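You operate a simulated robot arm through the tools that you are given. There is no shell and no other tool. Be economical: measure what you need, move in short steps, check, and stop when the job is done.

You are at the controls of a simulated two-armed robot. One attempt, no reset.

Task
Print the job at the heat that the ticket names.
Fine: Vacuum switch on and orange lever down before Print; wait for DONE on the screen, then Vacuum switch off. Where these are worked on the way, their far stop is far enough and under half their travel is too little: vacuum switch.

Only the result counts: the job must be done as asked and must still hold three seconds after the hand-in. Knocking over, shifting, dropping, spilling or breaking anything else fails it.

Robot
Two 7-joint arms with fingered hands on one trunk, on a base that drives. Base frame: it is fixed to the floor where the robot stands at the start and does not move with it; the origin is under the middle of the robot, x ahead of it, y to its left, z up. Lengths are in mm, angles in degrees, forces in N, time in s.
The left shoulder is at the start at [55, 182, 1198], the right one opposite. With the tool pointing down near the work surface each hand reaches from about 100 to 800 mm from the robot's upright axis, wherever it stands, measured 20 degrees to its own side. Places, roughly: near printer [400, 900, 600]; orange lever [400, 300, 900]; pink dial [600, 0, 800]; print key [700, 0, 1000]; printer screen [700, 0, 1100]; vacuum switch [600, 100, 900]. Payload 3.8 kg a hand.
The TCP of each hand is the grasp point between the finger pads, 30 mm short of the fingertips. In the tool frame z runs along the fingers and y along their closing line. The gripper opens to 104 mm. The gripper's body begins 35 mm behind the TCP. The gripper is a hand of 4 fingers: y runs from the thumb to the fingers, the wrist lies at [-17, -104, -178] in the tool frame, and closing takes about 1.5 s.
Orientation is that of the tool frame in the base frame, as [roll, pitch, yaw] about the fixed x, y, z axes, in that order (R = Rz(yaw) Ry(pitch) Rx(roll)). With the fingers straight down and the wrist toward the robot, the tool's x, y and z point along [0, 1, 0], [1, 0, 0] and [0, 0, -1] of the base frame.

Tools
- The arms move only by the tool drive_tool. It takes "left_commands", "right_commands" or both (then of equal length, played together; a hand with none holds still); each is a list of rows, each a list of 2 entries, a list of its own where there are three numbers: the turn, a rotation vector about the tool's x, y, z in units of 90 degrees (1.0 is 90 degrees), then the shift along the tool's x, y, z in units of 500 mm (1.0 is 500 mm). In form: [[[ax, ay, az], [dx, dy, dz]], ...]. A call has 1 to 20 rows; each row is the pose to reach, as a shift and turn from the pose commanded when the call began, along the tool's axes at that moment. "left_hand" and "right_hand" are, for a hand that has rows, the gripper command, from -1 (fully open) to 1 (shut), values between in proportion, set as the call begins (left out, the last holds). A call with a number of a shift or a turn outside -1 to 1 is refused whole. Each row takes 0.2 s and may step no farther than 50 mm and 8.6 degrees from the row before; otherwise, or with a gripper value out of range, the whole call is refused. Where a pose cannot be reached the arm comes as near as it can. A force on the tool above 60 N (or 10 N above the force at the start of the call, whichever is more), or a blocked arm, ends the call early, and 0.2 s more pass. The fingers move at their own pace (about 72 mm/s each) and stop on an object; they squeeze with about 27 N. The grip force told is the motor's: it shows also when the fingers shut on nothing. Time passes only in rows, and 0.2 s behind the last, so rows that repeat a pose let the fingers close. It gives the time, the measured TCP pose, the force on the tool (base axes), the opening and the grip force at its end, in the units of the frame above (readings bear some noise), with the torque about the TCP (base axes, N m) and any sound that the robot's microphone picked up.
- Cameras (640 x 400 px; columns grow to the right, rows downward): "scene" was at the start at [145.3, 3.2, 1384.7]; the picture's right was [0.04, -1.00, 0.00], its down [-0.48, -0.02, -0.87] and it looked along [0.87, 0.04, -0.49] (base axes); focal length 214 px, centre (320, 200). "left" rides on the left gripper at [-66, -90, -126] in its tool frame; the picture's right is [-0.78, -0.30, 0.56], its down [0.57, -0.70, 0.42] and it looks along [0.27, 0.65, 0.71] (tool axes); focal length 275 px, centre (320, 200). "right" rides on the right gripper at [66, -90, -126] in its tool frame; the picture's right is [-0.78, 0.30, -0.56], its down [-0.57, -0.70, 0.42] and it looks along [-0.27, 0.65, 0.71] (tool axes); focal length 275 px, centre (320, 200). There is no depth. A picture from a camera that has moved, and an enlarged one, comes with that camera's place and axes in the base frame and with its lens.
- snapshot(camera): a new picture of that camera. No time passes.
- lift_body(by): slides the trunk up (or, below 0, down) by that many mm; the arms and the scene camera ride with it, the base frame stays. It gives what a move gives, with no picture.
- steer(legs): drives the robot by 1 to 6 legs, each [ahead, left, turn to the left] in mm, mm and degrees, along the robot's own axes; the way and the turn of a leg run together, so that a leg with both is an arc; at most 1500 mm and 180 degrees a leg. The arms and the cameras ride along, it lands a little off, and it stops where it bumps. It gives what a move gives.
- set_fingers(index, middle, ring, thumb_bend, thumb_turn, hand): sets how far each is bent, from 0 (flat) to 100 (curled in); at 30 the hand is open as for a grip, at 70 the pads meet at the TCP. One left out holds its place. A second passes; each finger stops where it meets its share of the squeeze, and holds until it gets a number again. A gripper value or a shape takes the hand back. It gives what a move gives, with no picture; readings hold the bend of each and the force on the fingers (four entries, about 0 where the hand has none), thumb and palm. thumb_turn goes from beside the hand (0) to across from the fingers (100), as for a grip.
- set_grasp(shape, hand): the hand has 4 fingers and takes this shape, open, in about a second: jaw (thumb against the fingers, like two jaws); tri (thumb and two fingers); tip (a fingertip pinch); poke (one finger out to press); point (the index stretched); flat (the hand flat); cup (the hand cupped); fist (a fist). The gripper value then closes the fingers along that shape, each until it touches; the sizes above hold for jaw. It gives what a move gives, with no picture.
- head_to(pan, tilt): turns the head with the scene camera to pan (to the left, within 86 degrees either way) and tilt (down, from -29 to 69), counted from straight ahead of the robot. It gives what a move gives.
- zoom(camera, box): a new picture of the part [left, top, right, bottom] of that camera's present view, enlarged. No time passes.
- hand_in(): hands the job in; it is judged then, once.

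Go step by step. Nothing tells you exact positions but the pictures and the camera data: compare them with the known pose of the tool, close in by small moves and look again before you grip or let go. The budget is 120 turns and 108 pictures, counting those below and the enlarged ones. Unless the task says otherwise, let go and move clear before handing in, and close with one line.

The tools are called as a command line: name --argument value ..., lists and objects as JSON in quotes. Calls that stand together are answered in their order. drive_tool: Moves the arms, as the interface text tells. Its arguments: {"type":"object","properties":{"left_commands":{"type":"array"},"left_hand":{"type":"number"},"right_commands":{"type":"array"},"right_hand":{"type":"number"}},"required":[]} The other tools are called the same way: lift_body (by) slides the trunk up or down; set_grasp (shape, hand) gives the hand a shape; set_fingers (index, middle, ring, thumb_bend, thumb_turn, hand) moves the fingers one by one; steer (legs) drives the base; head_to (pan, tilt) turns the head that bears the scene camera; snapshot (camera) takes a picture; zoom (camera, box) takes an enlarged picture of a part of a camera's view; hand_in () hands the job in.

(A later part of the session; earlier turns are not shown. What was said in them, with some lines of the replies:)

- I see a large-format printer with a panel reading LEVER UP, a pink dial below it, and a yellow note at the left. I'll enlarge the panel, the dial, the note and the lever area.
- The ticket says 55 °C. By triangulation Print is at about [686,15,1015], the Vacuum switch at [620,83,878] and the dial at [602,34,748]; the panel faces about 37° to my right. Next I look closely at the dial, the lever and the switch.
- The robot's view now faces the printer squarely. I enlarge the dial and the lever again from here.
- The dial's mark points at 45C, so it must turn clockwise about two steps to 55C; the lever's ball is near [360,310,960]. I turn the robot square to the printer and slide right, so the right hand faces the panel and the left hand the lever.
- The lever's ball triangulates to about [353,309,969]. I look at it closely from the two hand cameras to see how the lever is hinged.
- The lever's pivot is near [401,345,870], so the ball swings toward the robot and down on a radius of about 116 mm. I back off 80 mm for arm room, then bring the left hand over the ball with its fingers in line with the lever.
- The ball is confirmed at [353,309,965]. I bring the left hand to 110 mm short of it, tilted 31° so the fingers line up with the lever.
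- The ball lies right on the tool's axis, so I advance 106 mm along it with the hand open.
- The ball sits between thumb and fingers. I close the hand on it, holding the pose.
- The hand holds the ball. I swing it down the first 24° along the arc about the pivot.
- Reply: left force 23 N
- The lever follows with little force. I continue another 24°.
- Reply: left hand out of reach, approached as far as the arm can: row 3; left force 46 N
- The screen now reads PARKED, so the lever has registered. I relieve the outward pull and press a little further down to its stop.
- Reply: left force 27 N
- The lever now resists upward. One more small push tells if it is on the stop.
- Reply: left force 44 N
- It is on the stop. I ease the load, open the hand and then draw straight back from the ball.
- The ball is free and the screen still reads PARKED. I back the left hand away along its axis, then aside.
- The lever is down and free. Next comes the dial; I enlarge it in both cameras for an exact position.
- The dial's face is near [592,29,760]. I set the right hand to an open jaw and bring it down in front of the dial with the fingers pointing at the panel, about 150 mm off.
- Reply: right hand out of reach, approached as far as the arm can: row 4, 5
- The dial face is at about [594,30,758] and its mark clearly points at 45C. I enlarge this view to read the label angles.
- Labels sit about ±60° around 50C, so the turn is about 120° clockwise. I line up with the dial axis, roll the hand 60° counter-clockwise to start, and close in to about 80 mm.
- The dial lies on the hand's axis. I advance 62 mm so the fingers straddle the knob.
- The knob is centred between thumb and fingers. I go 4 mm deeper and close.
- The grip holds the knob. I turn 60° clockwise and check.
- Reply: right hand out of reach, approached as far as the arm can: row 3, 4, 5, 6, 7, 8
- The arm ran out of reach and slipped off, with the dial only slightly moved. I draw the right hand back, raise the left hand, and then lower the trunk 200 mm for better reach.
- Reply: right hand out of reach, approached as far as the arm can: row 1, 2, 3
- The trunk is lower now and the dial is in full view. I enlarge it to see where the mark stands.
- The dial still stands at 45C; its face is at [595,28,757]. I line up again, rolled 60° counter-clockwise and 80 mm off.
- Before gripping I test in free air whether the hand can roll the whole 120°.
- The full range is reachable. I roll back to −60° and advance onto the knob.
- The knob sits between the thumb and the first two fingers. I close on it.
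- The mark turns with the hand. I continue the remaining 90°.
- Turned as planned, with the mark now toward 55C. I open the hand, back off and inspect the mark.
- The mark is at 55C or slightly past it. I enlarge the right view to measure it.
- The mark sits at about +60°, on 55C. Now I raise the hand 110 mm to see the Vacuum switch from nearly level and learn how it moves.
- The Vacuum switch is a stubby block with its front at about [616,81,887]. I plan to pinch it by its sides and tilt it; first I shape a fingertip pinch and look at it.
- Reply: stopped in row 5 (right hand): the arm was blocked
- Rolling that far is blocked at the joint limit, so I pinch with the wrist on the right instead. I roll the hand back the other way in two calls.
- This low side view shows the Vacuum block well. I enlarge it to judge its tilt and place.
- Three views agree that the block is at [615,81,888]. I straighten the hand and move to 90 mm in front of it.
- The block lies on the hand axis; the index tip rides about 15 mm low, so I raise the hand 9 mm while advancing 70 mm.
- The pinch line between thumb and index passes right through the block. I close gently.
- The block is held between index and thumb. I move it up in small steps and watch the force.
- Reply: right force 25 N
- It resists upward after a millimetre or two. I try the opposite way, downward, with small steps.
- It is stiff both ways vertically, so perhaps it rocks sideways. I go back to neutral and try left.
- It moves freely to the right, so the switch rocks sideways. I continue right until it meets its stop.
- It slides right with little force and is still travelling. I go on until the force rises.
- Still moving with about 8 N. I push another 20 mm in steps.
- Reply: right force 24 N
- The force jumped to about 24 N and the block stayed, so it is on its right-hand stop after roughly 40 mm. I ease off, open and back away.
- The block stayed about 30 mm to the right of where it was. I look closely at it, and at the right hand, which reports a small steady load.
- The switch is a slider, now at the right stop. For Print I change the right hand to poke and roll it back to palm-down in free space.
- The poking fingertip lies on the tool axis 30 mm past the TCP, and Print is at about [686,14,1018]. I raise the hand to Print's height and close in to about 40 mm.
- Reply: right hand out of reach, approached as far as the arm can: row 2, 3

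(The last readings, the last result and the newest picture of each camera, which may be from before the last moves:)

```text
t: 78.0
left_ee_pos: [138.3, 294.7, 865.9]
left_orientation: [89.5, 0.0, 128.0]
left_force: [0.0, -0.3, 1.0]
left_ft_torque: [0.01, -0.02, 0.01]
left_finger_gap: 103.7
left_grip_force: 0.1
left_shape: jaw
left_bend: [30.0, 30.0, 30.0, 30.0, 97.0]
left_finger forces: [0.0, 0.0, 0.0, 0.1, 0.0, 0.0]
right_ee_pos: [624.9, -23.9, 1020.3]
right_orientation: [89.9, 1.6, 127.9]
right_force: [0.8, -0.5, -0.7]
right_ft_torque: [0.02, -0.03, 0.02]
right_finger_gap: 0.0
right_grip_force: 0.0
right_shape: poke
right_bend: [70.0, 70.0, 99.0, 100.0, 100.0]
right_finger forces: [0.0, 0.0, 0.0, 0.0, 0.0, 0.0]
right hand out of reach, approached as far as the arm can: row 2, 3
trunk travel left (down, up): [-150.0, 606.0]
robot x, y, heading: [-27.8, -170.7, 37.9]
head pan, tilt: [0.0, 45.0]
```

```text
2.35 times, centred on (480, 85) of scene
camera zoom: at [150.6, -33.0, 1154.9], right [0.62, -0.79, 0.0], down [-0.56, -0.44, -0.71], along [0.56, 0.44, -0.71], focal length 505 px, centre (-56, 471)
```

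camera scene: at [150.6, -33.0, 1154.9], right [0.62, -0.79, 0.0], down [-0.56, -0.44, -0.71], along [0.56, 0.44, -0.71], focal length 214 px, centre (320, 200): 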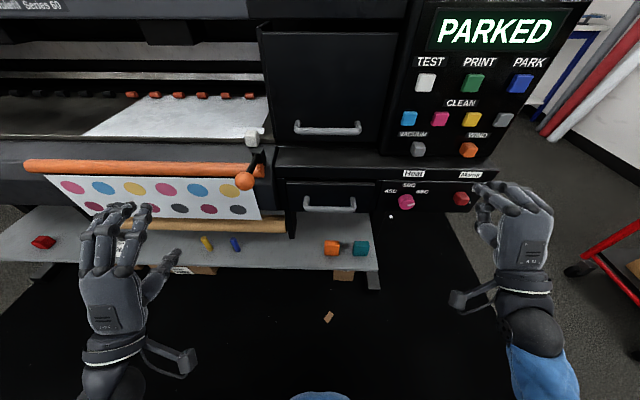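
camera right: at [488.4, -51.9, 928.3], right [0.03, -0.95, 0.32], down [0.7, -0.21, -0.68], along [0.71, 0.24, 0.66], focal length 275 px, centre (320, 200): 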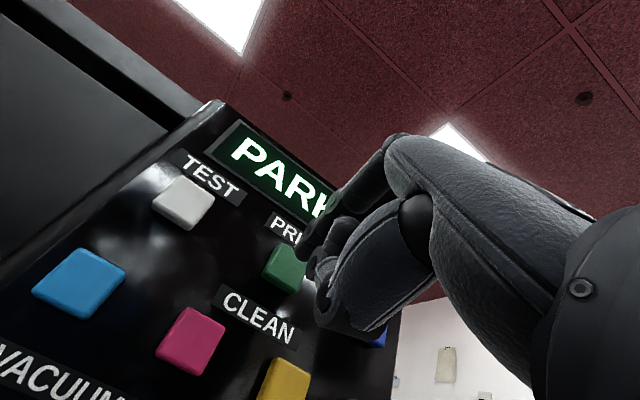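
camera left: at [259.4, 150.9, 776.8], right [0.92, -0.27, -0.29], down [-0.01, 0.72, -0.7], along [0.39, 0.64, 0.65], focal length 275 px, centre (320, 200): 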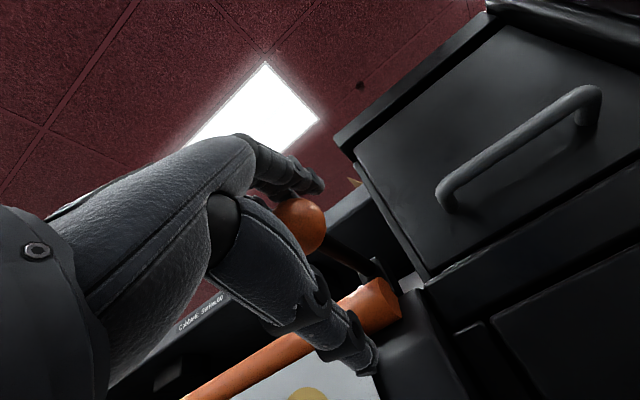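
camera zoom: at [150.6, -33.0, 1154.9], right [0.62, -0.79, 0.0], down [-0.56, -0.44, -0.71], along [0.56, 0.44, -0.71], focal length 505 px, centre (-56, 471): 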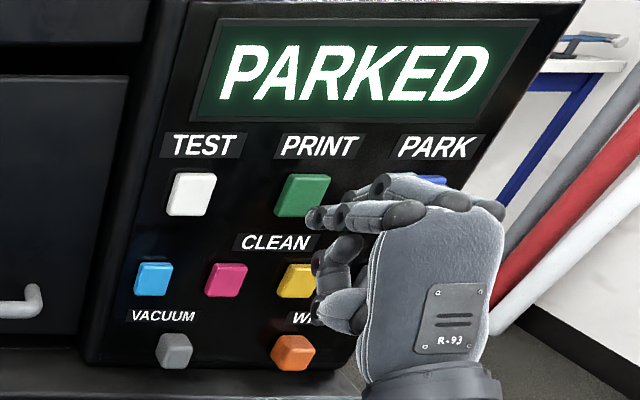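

Print lies on the tool axis, about 27 mm ahead of the fingertip. I press forward in small steps and draw back.

drive_tool --right_commands '[[[0, 0, 0], [0, 0, 0.03]], [[0, 0, 0], [0, 0, 0.046]], [[0, 0, 0], [0, 0, 0.056]], [[0, 0, 0], [0, 0, 0.064]], [[0, 0, 0], [0, 0, 0.07]], [[0, 0, 0], [0, 0, 0.07]]]'

zoom --camera "scene" --box '[400, 0, 560, 170]'

```text
t: 79.4
left_ee_pos: [138.1, 293.5, 866.3]
left_orientation: [89.4, 0.0, 128.0]
left_force: [-0.2, -0.4, -0.3]
left_ft_torque: [-0.02, -0.01, 0.01]
left_finger_gap: 103.8
left_grip_force: 0.1
left_shape: jaw
left_bend: [30.0, 30.0, 30.0, 30.0, 97.0]
left_finger forces: [0.0, 0.1, 0.0, 0.0, 0.1, 0.0]
right_ee_pos: [651.8, -5.4, 1020.7]
right_orientation: [89.8, 1.7, 127.8]
right_force: [-5.2, -6.0, -1.4]
right_ft_torque: [-0.04, 0.06, -0.17]
right_finger_gap: 0.0
right_grip_force: 0.1
right_shape: poke
right_bend: [70.0, 70.0, 99.0, 100.0, 100.0]
right_finger forces: [0.0, 8.0, 0.0, 0.0, 0.0, 0.0]
trunk travel left (down, up): [-150.0, 606.0]
robot x, y, heading: [-28.6, -171.7, 37.9]
head pan, tilt: [0.0, 45.0]
heard: click
```

```text
2.35 times, centred on (480, 85) of scene
camera zoom: at [150.1, -33.8, 1155.0], right [0.62, -0.79, 0.0], down [-0.56, -0.43, -0.71], along [0.56, 0.44, -0.71], focal length 505 px, centre (-56, 471)
```

zoom: 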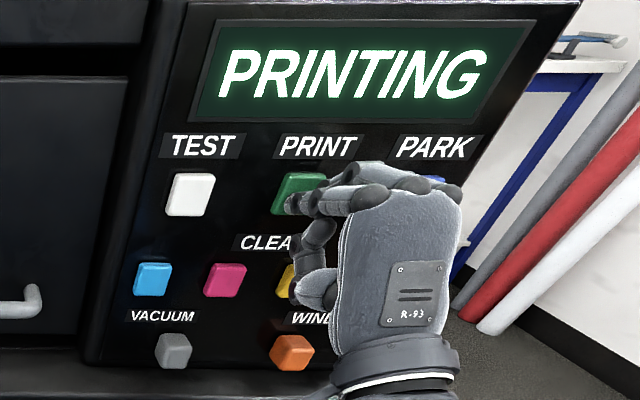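

The click came and the screen reads PRINTING. I draw back from the key, move down in front of the Vacuum switch and take the pinch shape again while it prints.

drive_tool --right_commands '[[[0, 0, 0], [0, 0, -0.08]], [[0, 0, 0], [0, 0, -0.16]], [[0, 0, 0], [0, 0, -0.24]], [[0, 0, 0], [0.03, -0.06, -0.24]], [[0, 0, 0], [0.06, -0.12, -0.24]], [[0, 0, 0], [0.09, -0.18, -0.24]], [[0, 0, 0], [0.124, -0.243, -0.24]], [[0, 0, 0], [0.124, -0.243, -0.24]]]'

set_grasp --shape "tip" --hand "right"

drive_tool --right_commands '[[[0, 0, -0.09], [0, 0, 0]], [[0, 0, -0.18], [0, 0, 0]], [[0, 0, -0.27], [0, 0, 0]], [[0, 0, -0.36], [0, 0, 0]], [[0, 0, -0.45], [0, 0, 0]], [[0, 0, -0.54], [0, 0, 0]], [[0, 0, -0.63], [0, 0, 0]], [[0, 0, -0.72], [0, 0, 0]], [[0, 0, -0.81], [0, 0, 0]], [[0, 0, -0.9], [0, 0, 0]], [[0, 0, -0.98], [0, 0, 0]], [[0, 0, -0.98], [0, 0, 0]]]'

snapshot --camera "scene"

snapshot --camera "right"

```text
t: 81.2
left_ee_pos: [139.6, 293.6, 866.5]
left_orientation: [89.5, 0.0, 128.1]
left_force: [0.3, 0.0, 0.1]
left_ft_torque: [0.04, 0.02, -0.03]
left_finger_gap: 103.8
left_grip_force: 0.2
left_shape: jaw
left_bend: [30.0, 30.0, 30.0, 30.0, 97.0]
left_finger forces: [0.0, 0.1, 0.1, 0.0, 0.1, 0.0]
right_ee_pos: [525.8, -32.6, 893.6]
right_orientation: [89.9, 1.7, 127.8]
right_force: [0.3, 0.8, 0.0]
right_ft_torque: [0.03, -0.01, 0.01]
right_finger_gap: 0.1
right_grip_force: 0.1
right_shape: poke
right_bend: [70.0, 70.0, 99.0, 100.0, 100.0]
right_finger forces: [0.0, 0.0, 0.0, 0.0, 0.0, 0.0]
right hand out of reach, approached as far as the arm can: row 3, 4
trunk travel left (down, up): [-150.0, 606.0]
robot x, y, heading: [-26.7, -168.3, 37.9]
head pan, tilt: [0.0, 45.0]
```

```text
t: 82.1
left_ee_pos: [138.9, 294.7, 865.6]
left_orientation: [89.5, 0.0, 128.2]
left_force: [-0.2, 0.1, 0.0]
left_ft_torque: [0.0, 0.01, -0.03]
left_finger_gap: 103.7
left_grip_force: 0.1
left_shape: jaw
left_bend: [30.0, 30.0, 30.0, 30.0, 97.0]
left_finger forces: [0.1, 0.0, 0.1, 0.0, 0.0, 0.0]
right_ee_pos: [526.1, -31.8, 894.6]
right_orientation: [89.9, 1.7, 128.0]
right_force: [0.3, 0.3, -0.6]
right_ft_torque: [-0.02, -0.01, 0.03]
right_finger_gap: 103.8
right_grip_force: 0.1
right_shape: tip
right_bend: [31.0, 98.0, 99.0, 30.0, 97.0]
right_finger forces: [0.0, 0.0, 0.0, 0.1, 0.0, 0.0]
trunk travel left (down, up): [-150.0, 606.0]
robot x, y, heading: [-26.4, -173.7, 37.9]
head pan, tilt: [0.0, 45.0]
```

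```text
t: 84.7
left_ee_pos: [138.9, 294.8, 866.6]
left_orientation: [89.5, 0.0, 127.9]
left_force: [0.1, -0.3, -0.4]
left_ft_torque: [0.01, -0.04, -0.03]
left_finger_gap: 103.7
left_grip_force: 0.1
left_shape: jaw
left_bend: [30.0, 30.0, 30.0, 30.0, 97.0]
left_finger forces: [0.0, 0.0, 0.0, 0.0, 0.0, 0.1]
right_ee_pos: [525.4, -31.4, 896.0]
right_orientation: [16.7, 89.9, 54.6]
right_force: [0.5, 0.0, -0.4]
right_ft_torque: [0.01, -0.02, -0.01]
right_finger_gap: 103.8
right_grip_force: 0.0
right_shape: tip
right_bend: [31.0, 98.0, 99.0, 30.0, 97.0]
right_finger forces: [0.0, 0.0, 0.0, 0.1, 0.1, 0.0]
right hand out of reach, approached as far as the arm can: row 11, 12
trunk travel left (down, up): [-150.0, 606.0]
robot x, y, heading: [-26.5, -172.4, 37.9]
head pan, tilt: [0.0, 45.0]
```

```text
18 pictures are left
camera scene: at [150.7, -33.0, 1154.8], right [0.62, -0.79, 0.0], down [-0.56, -0.44, -0.71], along [0.56, 0.44, -0.71], focal length 214 px, centre (320, 200)
```

scene: 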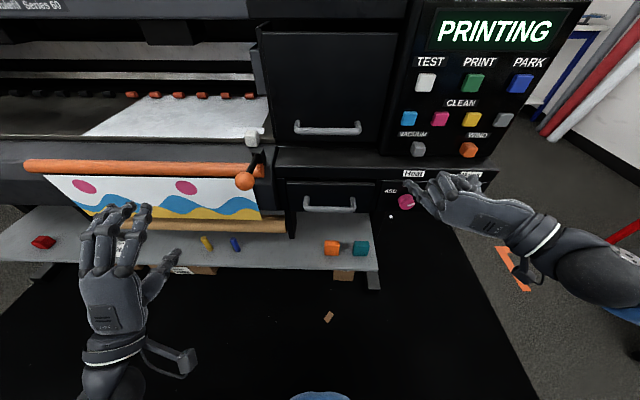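

```text
17 pictures are left
camera right: at [483.0, -178.4, 828.0], right [-0.62, -0.11, 0.77], down [0.77, -0.29, 0.57], along [0.16, 0.95, 0.27], focal length 275 px, centre (320, 200)
```

right: 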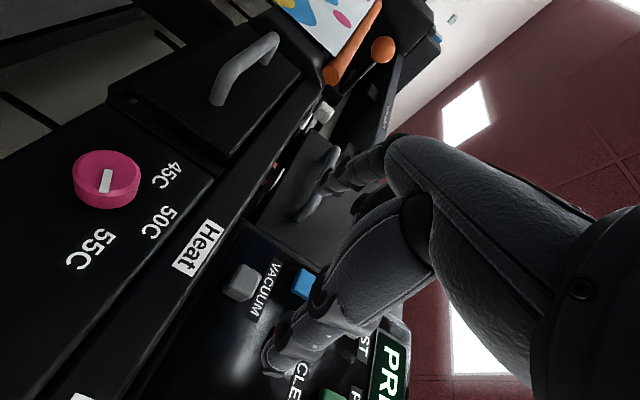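

It is printing, and the block sits at [633,57,888] as expected. I move to about 40 mm in front of it and wait there for DONE.

drive_tool --right_commands '[[[0, 0, 0], [-0.006, 0.012, 0.06]], [[0, 0, 0], [-0.006, 0.012, 0.12]], [[0, 0, 0], [-0.006, 0.012, 0.16]], [[0, 0, 0], [-0.006, 0.012, 0.16]], [[0, 0, 0], [-0.006, 0.012, 0.16]], [[0, 0, 0], [-0.006, 0.012, 0.16]], [[0, 0, 0], [-0.006, 0.012, 0.16]], [[0, 0, 0], [-0.006, 0.012, 0.16]], [[0, 0, 0], [-0.006, 0.012, 0.16]], [[0, 0, 0], [-0.006, 0.012, 0.16]], [[0, 0, 0], [-0.006, 0.012, 0.16]], [[0, 0, 0], [-0.006, 0.012, 0.16]], [[0, 0, 0], [-0.006, 0.012, 0.16]], [[0, 0, 0], [-0.006, 0.012, 0.16]], [[0, 0, 0], [-0.006, 0.012, 0.16]]]'

snapshot --camera "scene"

```text
t: 87.9
left_ee_pos: [137.7, 294.8, 867.1]
left_orientation: [89.5, 0.0, 128.0]
left_force: [0.2, -0.7, -0.1]
left_ft_torque: [0.03, 0.01, 0.01]
left_finger_gap: 103.9
left_grip_force: 0.0
left_shape: jaw
left_bend: [30.0, 30.0, 30.0, 30.0, 97.0]
left_finger forces: [0.1, 0.0, 0.0, 0.1, 0.1, 0.0]
right_ee_pos: [585.7, 22.3, 898.2]
right_orientation: [50.6, 89.9, 88.4]
right_force: [-0.5, 0.0, 0.2]
right_ft_torque: [0.01, -0.01, -0.02]
right_finger_gap: 103.7
right_grip_force: 0.1
right_shape: tip
right_bend: [31.0, 98.0, 99.0, 30.0, 97.0]
right_finger forces: [0.0, 0.0, 0.0, 0.0, 0.1, 0.0]
trunk travel left (down, up): [-150.0, 606.0]
robot x, y, heading: [-26.0, -171.0, 37.8]
head pan, tilt: [0.0, 45.0]
```

```text
16 pictures are left
camera scene: at [150.7, -33.0, 1154.8], right [0.62, -0.79, 0.0], down [-0.56, -0.44, -0.71], along [0.56, 0.44, -0.71], focal length 214 px, centre (320, 200)
```

scene: 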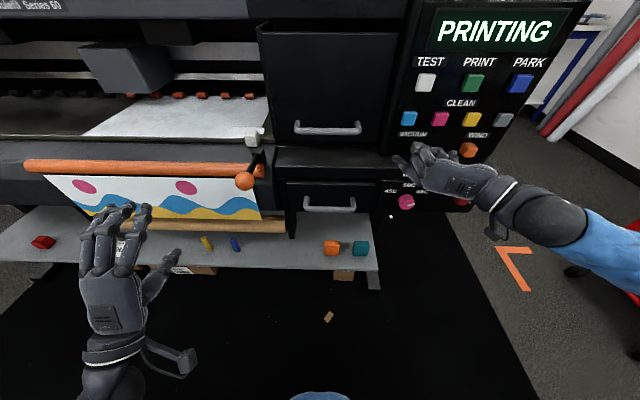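

Still PRINTING, with the carriage moving. I wait another eight seconds.

drive_tool --right_commands '[[[0, 0, 0], [0, 0, 0]], [[0, 0, 0], [0, 0, 0]], [[0, 0, 0], [0, 0, 0]], [[0, 0, 0], [0, 0, 0]], [[0, 0, 0], [0, 0, 0]], [[0, 0, 0], [0, 0, 0]], [[0, 0, 0], [0, 0, 0]], [[0, 0, 0], [0, 0, 0]], [[0, 0, 0], [0, 0, 0]], [[0, 0, 0], [0, 0, 0]], [[0, 0, 0], [0, 0, 0]], [[0, 0, 0], [0, 0, 0]], [[0, 0, 0], [0, 0, 0]], [[0, 0, 0], [0, 0, 0]], [[0, 0, 0], [0, 0, 0]], [[0, 0, 0], [0, 0, 0]], [[0, 0, 0], [0, 0, 0]], [[0, 0, 0], [0, 0, 0]], [[0, 0, 0], [0, 0, 0]], [[0, 0, 0], [0, 0, 0]]]'

drive_tool --right_commands '[[[0, 0, 0], [0, 0, 0]], [[0, 0, 0], [0, 0, 0]], [[0, 0, 0], [0, 0, 0]], [[0, 0, 0], [0, 0, 0]], [[0, 0, 0], [0, 0, 0]], [[0, 0, 0], [0, 0, 0]], [[0, 0, 0], [0, 0, 0]], [[0, 0, 0], [0, 0, 0]], [[0, 0, 0], [0, 0, 0]], [[0, 0, 0], [0, 0, 0]], [[0, 0, 0], [0, 0, 0]], [[0, 0, 0], [0, 0, 0]], [[0, 0, 0], [0, 0, 0]], [[0, 0, 0], [0, 0, 0]], [[0, 0, 0], [0, 0, 0]], [[0, 0, 0], [0, 0, 0]], [[0, 0, 0], [0, 0, 0]], [[0, 0, 0], [0, 0, 0]], [[0, 0, 0], [0, 0, 0]], [[0, 0, 0], [0, 0, 0]]]'

snapshot --camera "scene"

```text
t: 92.1
left_ee_pos: [139.4, 294.2, 866.3]
left_orientation: [89.5, 0.0, 128.0]
left_force: [1.0, -0.1, 0.7]
left_ft_torque: [0.05, 0.01, -0.01]
left_finger_gap: 103.7
left_grip_force: 0.0
left_shape: jaw
left_bend: [30.0, 30.0, 30.0, 30.0, 97.0]
left_finger forces: [0.0, 0.0, 0.0, 0.0, 0.0, 0.1]
right_ee_pos: [586.1, 22.2, 899.1]
right_orientation: [51.5, 89.8, 89.4]
right_force: [0.3, -0.3, 0.1]
right_ft_torque: [0.0, -0.03, 0.03]
right_finger_gap: 103.9
right_grip_force: 0.1
right_shape: tip
right_bend: [31.0, 98.0, 99.0, 30.0, 97.0]
right_finger forces: [0.0, 0.1, 0.0, 0.0, 0.0, 0.1]
trunk travel left (down, up): [-150.0, 606.0]
robot x, y, heading: [-27.8, -173.6, 37.9]
head pan, tilt: [0.0, 45.0]
```

```text
t: 96.3
left_ee_pos: [138.7, 294.1, 866.0]
left_orientation: [89.5, 0.0, 128.0]
left_force: [-0.3, 0.5, -1.2]
left_ft_torque: [-0.01, 0.02, 0.01]
left_finger_gap: 103.8
left_grip_force: 0.1
left_shape: jaw
left_bend: [30.0, 30.0, 30.0, 30.0, 97.0]
left_finger forces: [0.1, 0.0, 0.0, 0.0, 0.1, 0.1]
right_ee_pos: [585.5, 22.9, 899.4]
right_orientation: [58.2, 89.9, 96.1]
right_force: [-0.7, -0.9, -0.3]
right_ft_torque: [-0.02, -0.01, -0.03]
right_finger_gap: 103.9
right_grip_force: 0.1
right_shape: tip
right_bend: [31.0, 98.0, 99.0, 30.0, 97.0]
right_finger forces: [0.1, 0.0, 0.0, 0.1, 0.0, 0.0]
trunk travel left (down, up): [-150.0, 606.0]
robot x, y, heading: [-32.3, -168.6, 38.2]
head pan, tilt: [0.0, 45.0]
```

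```text
15 pictures are left
camera scene: at [150.7, -33.0, 1154.8], right [0.62, -0.79, 0.0], down [-0.56, -0.44, -0.71], along [0.56, 0.44, -0.71], focal length 214 px, centre (320, 200)
```

scene: 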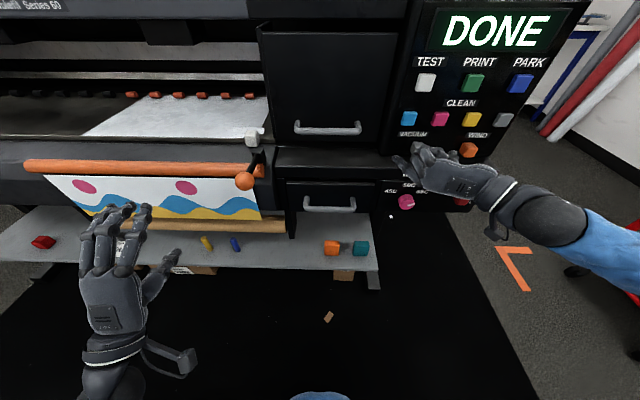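

The screen reads DONE. I advance 40 mm onto the switch block and pinch it.

drive_tool --right_commands '[[[0, 0, 0], [0, 0, 0.04]], [[0, 0, 0], [0, 0, 0.07]], [[0, 0, 0], [0, 0, 0.08]], [[0, 0, 0], [0, 0, 0.08]]]'

drive_tool --right_commands '[[[0, 0, 0], [0, 0, 0]], [[0, 0, 0], [0, 0, 0]], [[0, 0, 0], [0, 0, 0]], [[0, 0, 0], [0, 0, 0]], [[0, 0, 0], [0, 0, 0]], [[0, 0, 0], [0, 0, 0]], [[0, 0, 0], [0, 0, 0]], [[0, 0, 0], [0, 0, 0]]]' --right_hand 0.8

snapshot --camera "right"

```text
t: 97.3
left_ee_pos: [138.3, 293.8, 867.8]
left_orientation: [89.6, 0.0, 128.0]
left_force: [0.1, 0.2, -0.8]
left_ft_torque: [-0.01, 0.0, 0.01]
left_finger_gap: 103.6
left_grip_force: 0.0
left_shape: jaw
left_bend: [30.0, 30.0, 30.0, 30.0, 97.0]
left_finger forces: [0.0, 0.0, 0.0, 0.0, 0.0, 0.0]
right_ee_pos: [615.2, 47.8, 899.8]
right_orientation: [47.2, 89.8, 85.1]
right_force: [-0.1, 0.2, 0.3]
right_ft_torque: [0.01, -0.03, 0.0]
right_finger_gap: 103.7
right_grip_force: 0.0
right_shape: tip
right_bend: [31.0, 98.0, 99.0, 30.0, 97.0]
right_finger forces: [0.0, 0.0, 0.1, 0.1, 0.0, 0.1]
trunk travel left (down, up): [-150.0, 606.0]
robot x, y, heading: [-26.5, -174.5, 38.2]
head pan, tilt: [0.0, 45.0]
```

```text
t: 99.1
left_ee_pos: [138.0, 293.4, 867.6]
left_orientation: [89.4, 0.0, 128.0]
left_force: [0.7, -1.3, 0.0]
left_ft_torque: [0.0, 0.02, 0.0]
left_finger_gap: 103.7
left_grip_force: 0.1
left_shape: jaw
left_bend: [30.0, 30.0, 30.0, 30.0, 97.0]
left_finger forces: [0.0, 0.1, 0.0, 0.0, 0.0, 0.1]
right_ee_pos: [616.5, 48.0, 899.9]
right_orientation: [39.3, 89.8, 77.1]
right_force: [1.3, 1.0, 0.7]
right_ft_torque: [0.17, 0.12, 0.04]
right_finger_gap: 19.3
right_grip_force: 27.6
right_shape: tip
right_bend: [72.0, 100.0, 100.0, 74.0, 100.0]
right_finger forces: [24.6, 0.1, 0.0, 0.1, 24.5, 0.0]
trunk travel left (down, up): [-150.0, 606.0]
robot x, y, heading: [-31.2, -172.8, 38.2]
head pan, tilt: [0.0, 45.0]
```

```text
14 pictures are left
camera right: at [572.5, -99.6, 831.7], right [-0.62, -0.11, 0.78], down [0.77, -0.29, 0.57], along [0.16, 0.95, 0.27], focal length 275 px, centre (320, 200)
```

right: 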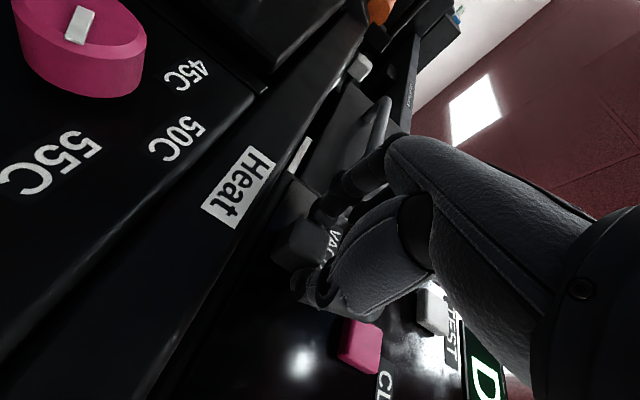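

The block is pinched. I slide it left about 42 mm, until it meets the left stop.

drive_tool --right_commands '[[[0, 0, 0], [0, 0.012, 0]], [[0, 0, 0], [0, 0.024, 0]], [[0, 0, 0], [0, 0.036, 0]], [[0, 0, 0], [0, 0.048, 0]], [[0, 0, 0], [0, 0.058, 0]], [[0, 0, 0], [0, 0.068, 0]], [[0, 0, 0], [0, 0.077, 0]], [[0, 0, 0], [0, 0.084, 0]], [[0, 0, 0], [0, 0.084, 0]]]'

snapshot --camera "right"

```text
t: 101.1
left_ee_pos: [139.8, 292.9, 867.8]
left_orientation: [89.6, -0.1, 128.0]
left_force: [-0.3, -0.8, 0.2]
left_ft_torque: [0.01, -0.01, 0.0]
left_finger_gap: 103.7
left_grip_force: 0.1
left_shape: jaw
left_bend: [30.0, 30.0, 30.0, 30.0, 97.0]
left_finger forces: [0.1, 0.0, 0.0, 0.0, 0.1, 0.0]
right_ee_pos: [595.0, 77.2, 900.2]
right_orientation: [29.6, 89.9, 67.2]
right_force: [10.0, -19.6, -2.4]
right_ft_torque: [0.13, 0.06, -0.78]
right_finger_gap: 20.1
right_grip_force: 27.6
right_shape: tip
right_bend: [73.0, 100.0, 100.0, 72.0, 100.0]
right_finger forces: [16.3, 0.0, 0.0, 0.0, 37.9, 0.1]
trunk travel left (down, up): [-150.0, 606.0]
robot x, y, heading: [-32.7, -173.8, 37.9]
head pan, tilt: [0.0, 45.0]
```

```text
13 pictures are left
camera right: at [549.6, -68.8, 831.4], right [-0.62, -0.11, 0.78], down [0.76, -0.3, 0.57], along [0.17, 0.95, 0.27], focal length 275 px, centre (320, 200)
```

right: 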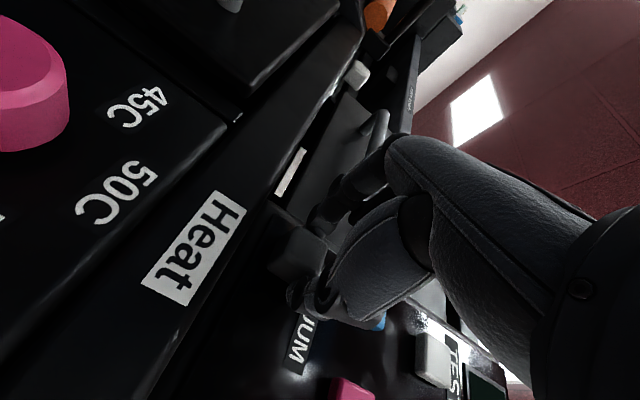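

The left stop is reached, with 22 N of resistance. I ease off, open, and withdraw straight back.

drive_tool --right_commands '[[[0, 0, 0], [0, -0.008, 0]], [[0, 0, 0], [0, -0.008, 0]], [[0, 0, 0], [0, -0.008, 0]], [[0, 0, 0], [0, -0.008, 0]], [[0, 0, 0], [0, -0.008, 0]], [[0, 0, 0], [0, -0.008, 0]], [[0, 0, 0], [0, -0.008, 0]], [[0, 0, 0], [0, -0.008, -0.06]], [[0, 0, 0], [0, -0.008, -0.14]], [[0, 0, 0], [0, -0.008, -0.22]], [[0, 0, 0], [0, -0.008, -0.28]]]' --right_hand -1

snapshot --camera "scene"

zoom --camera "scene" --box '[380, 0, 560, 210]'

```text
t: 103.5
left_ee_pos: [138.5, 294.6, 866.0]
left_orientation: [89.5, 0.0, 128.0]
left_force: [0.3, 0.0, -0.5]
left_ft_torque: [0.01, 0.01, 0.02]
left_finger_gap: 103.9
left_grip_force: 0.0
left_shape: jaw
left_bend: [30.0, 30.0, 30.0, 30.0, 97.0]
left_finger forces: [0.0, 0.1, 0.0, 0.1, 0.0, 0.0]
right_ee_pos: [509.4, 1.8, 888.0]
right_orientation: [45.3, 89.7, 83.2]
right_force: [0.1, 0.5, 0.0]
right_ft_torque: [0.01, 0.02, 0.01]
right_finger_gap: 103.8
right_grip_force: 0.0
right_shape: tip
right_bend: [31.0, 98.0, 99.0, 30.0, 97.0]
right_finger forces: [0.0, 0.0, 0.1, 0.0, 0.1, 0.0]
right hand out of reach, approached as far as the arm can: row 10, 11
trunk travel left (down, up): [-150.0, 606.0]
robot x, y, heading: [-24.7, -175.5, 37.9]
head pan, tilt: [0.0, 45.0]
```

```text
12 pictures are left
camera scene: at [150.5, -33.4, 1154.9], right [0.62, -0.79, 0.0], down [-0.56, -0.44, -0.71], along [0.56, 0.44, -0.71], focal length 214 px, centre (320, 200)
```

scene: 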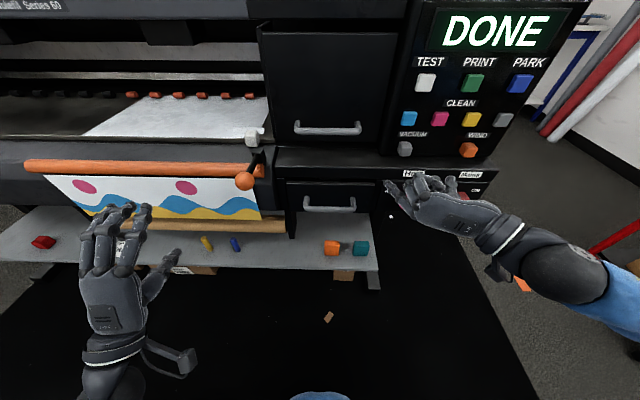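

```text
1.90 times, centred on (470, 105) of scene
camera zoom: at [150.5, -33.4, 1154.9], right [0.62, -0.79, 0.0], down [-0.56, -0.44, -0.71], along [0.56, 0.44, -0.71], focal length 408 px, centre (34, 381)
```

zoom: 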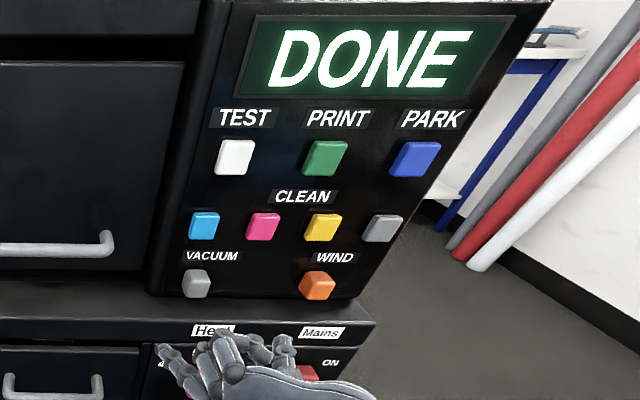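

The Vacuum switch is back at its left stop, the screen reads DONE, the lever is still down, the dial was left at 55C and both hands are clear. I hand in.

hand_in

```text
The job is handed in.
```

I printed the job at 55 °C, the heat on the ticket. The lever was down and Vacuum was on before I pressed Print. When the screen showed DONE I switched Vacuum off, moved both hands clear and handed the job in.
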